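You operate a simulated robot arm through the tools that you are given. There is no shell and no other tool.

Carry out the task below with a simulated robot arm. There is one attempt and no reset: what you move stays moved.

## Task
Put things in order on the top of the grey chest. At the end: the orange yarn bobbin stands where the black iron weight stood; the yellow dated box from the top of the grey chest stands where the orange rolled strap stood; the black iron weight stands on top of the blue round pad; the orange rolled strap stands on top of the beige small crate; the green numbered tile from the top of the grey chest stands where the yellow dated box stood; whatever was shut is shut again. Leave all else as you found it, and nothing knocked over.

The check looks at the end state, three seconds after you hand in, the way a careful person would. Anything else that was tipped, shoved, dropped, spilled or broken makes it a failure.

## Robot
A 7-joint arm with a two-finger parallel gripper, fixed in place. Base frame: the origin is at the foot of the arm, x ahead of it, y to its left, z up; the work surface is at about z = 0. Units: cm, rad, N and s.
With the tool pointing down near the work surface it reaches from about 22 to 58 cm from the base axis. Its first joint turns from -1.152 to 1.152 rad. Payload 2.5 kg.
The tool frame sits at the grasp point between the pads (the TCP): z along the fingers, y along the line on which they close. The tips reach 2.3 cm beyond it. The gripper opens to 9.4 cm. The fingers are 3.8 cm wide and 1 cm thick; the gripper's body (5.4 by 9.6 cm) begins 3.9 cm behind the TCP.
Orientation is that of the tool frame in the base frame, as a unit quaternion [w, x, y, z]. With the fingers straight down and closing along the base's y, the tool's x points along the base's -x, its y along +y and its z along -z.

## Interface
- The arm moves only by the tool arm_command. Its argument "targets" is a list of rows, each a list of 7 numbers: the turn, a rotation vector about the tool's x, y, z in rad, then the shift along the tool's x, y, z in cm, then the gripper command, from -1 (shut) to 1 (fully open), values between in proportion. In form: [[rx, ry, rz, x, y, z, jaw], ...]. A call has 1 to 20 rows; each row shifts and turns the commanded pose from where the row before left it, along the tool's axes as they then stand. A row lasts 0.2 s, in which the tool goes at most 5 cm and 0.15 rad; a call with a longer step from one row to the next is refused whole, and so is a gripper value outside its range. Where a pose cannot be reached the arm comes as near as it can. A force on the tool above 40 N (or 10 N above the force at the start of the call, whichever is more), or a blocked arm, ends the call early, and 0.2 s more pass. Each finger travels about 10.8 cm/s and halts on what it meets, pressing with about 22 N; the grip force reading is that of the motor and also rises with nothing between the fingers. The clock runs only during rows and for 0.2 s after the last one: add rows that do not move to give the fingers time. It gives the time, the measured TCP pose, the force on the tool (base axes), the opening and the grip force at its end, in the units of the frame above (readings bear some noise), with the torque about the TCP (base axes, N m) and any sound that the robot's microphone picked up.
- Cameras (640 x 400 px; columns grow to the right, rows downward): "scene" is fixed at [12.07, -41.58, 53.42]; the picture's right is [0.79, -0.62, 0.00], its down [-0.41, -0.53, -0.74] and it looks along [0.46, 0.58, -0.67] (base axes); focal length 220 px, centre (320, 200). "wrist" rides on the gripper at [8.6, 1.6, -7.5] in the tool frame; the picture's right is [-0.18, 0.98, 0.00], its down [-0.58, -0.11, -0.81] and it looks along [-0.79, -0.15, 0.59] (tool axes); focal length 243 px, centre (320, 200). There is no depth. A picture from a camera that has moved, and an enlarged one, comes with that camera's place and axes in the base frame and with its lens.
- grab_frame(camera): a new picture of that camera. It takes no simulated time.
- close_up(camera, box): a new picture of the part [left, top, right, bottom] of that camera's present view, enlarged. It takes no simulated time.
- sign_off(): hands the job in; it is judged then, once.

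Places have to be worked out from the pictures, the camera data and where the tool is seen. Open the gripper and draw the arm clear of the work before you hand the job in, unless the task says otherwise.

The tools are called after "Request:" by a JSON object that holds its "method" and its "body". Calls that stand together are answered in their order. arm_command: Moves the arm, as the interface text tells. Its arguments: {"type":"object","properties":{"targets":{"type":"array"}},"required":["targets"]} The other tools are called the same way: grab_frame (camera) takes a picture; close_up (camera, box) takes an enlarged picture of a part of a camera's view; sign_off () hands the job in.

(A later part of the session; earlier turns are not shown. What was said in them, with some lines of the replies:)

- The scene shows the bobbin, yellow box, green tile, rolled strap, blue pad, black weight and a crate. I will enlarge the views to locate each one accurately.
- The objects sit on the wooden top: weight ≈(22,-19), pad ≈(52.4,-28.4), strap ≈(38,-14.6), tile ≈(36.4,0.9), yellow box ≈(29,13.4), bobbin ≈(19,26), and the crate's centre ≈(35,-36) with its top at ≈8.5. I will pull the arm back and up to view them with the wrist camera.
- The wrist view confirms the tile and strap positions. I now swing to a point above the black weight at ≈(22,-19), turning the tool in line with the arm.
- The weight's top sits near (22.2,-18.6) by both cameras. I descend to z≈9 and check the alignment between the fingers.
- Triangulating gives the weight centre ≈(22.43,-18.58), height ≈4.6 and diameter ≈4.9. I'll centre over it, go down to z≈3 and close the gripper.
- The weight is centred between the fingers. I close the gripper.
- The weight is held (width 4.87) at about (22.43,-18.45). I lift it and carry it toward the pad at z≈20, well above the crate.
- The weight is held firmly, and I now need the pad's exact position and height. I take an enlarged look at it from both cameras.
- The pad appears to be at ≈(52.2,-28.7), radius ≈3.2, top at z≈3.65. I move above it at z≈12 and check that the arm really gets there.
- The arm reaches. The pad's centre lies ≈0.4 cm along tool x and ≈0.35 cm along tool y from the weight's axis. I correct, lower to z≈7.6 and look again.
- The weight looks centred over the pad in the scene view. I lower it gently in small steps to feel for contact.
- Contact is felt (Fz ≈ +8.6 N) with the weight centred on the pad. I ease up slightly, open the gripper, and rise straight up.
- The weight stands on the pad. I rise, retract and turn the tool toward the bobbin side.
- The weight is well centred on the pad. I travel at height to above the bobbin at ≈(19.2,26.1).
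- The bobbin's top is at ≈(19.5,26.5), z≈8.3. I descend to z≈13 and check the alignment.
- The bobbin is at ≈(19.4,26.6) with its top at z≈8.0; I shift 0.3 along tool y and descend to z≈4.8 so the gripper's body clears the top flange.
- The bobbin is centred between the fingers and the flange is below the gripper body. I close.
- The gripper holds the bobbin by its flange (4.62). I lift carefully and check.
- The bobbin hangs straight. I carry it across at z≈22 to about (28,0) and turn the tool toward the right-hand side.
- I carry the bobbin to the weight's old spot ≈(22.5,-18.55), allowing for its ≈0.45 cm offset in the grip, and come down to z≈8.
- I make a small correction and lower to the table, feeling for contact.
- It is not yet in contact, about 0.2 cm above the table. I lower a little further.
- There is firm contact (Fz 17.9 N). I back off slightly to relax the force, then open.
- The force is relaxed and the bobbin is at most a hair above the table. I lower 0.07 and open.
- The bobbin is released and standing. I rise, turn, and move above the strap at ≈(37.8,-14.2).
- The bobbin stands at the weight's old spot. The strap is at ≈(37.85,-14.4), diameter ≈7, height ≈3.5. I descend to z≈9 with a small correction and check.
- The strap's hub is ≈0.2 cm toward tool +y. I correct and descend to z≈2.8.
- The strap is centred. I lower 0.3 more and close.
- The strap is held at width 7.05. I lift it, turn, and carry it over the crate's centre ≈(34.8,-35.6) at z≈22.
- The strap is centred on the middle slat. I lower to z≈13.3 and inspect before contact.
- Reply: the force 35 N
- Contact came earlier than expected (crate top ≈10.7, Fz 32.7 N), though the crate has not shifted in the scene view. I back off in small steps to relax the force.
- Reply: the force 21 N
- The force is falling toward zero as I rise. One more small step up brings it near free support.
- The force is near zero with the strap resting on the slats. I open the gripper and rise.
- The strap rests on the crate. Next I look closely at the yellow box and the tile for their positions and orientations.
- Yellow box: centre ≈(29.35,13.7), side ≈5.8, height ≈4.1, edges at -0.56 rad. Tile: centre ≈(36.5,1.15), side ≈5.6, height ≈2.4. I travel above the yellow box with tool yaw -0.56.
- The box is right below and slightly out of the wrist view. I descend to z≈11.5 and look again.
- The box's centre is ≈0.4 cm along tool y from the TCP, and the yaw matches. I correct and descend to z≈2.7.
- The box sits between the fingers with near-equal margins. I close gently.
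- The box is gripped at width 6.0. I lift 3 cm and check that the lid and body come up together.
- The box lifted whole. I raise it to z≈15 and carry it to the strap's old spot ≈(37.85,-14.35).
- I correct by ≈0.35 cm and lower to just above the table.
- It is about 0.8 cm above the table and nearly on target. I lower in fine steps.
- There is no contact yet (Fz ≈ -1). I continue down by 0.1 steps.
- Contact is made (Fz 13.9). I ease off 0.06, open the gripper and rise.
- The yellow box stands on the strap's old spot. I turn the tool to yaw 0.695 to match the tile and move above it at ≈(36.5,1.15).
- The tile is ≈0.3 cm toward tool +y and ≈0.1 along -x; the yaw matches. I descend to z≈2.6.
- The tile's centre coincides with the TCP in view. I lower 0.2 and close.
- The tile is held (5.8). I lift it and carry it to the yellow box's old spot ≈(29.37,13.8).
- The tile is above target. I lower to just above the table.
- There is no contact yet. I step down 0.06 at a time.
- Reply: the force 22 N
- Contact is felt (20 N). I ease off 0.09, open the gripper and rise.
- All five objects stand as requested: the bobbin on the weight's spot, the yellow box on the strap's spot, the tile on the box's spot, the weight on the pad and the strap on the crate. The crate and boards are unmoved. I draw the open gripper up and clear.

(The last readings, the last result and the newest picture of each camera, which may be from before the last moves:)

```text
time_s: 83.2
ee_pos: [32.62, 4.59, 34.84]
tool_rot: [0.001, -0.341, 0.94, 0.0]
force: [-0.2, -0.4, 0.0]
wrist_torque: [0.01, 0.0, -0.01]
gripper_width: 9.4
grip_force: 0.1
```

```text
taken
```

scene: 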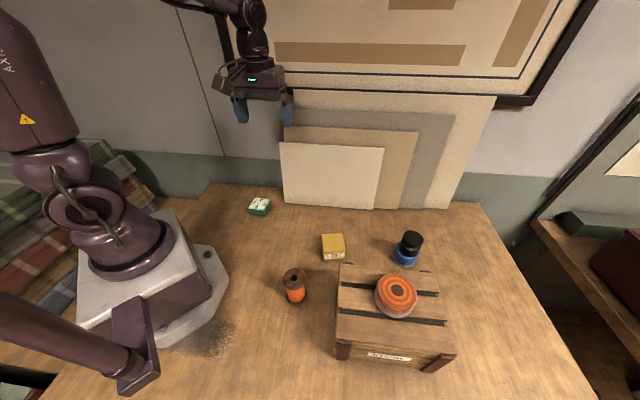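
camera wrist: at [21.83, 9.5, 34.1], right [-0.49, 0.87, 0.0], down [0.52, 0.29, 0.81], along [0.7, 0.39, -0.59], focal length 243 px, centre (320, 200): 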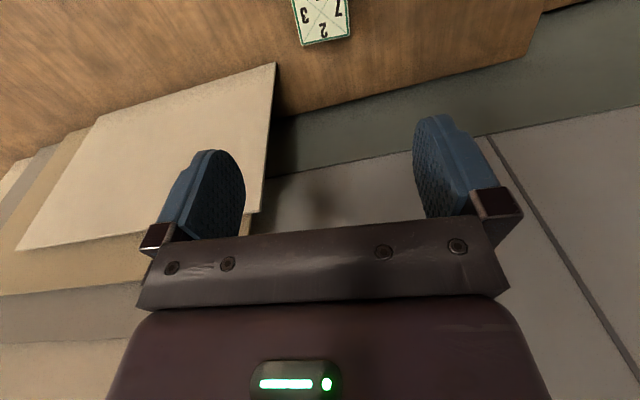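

The arm is clear with the gripper open, and the final view shows everything in place and upright. I hand the job in.

Request:
{"method": "sign_off", "body": {}}

```text
The job is handed in.
```

The job is handed in. In the last picture all five objects are upright and in their new places, and the arm is clear with the gripper open.

- **Orange yarn bobbin:** it stands where the black iron weight stood, within about half a centimetre by my measurements.
- **Yellow dated box:** it stands where the orange rolled strap stood.
- **Black iron weight:** it stands centred on top of the blue round pad.
- **Orange rolled strap:** it rests on the middle slat of the crate marked "STONE". That was the only crate I saw on the top, so I took it to be the beige small crate.
- **Green numbered tile:** it stands where the yellow dated box stood.

While setting the strap down I touched the crate sooner than expected and pressed with about 33 N before backing off. Pictures before and after show the crate did not move.

I opened nothing, so nothing needed shutting again. The yellow box was lifted whole with its lid on.
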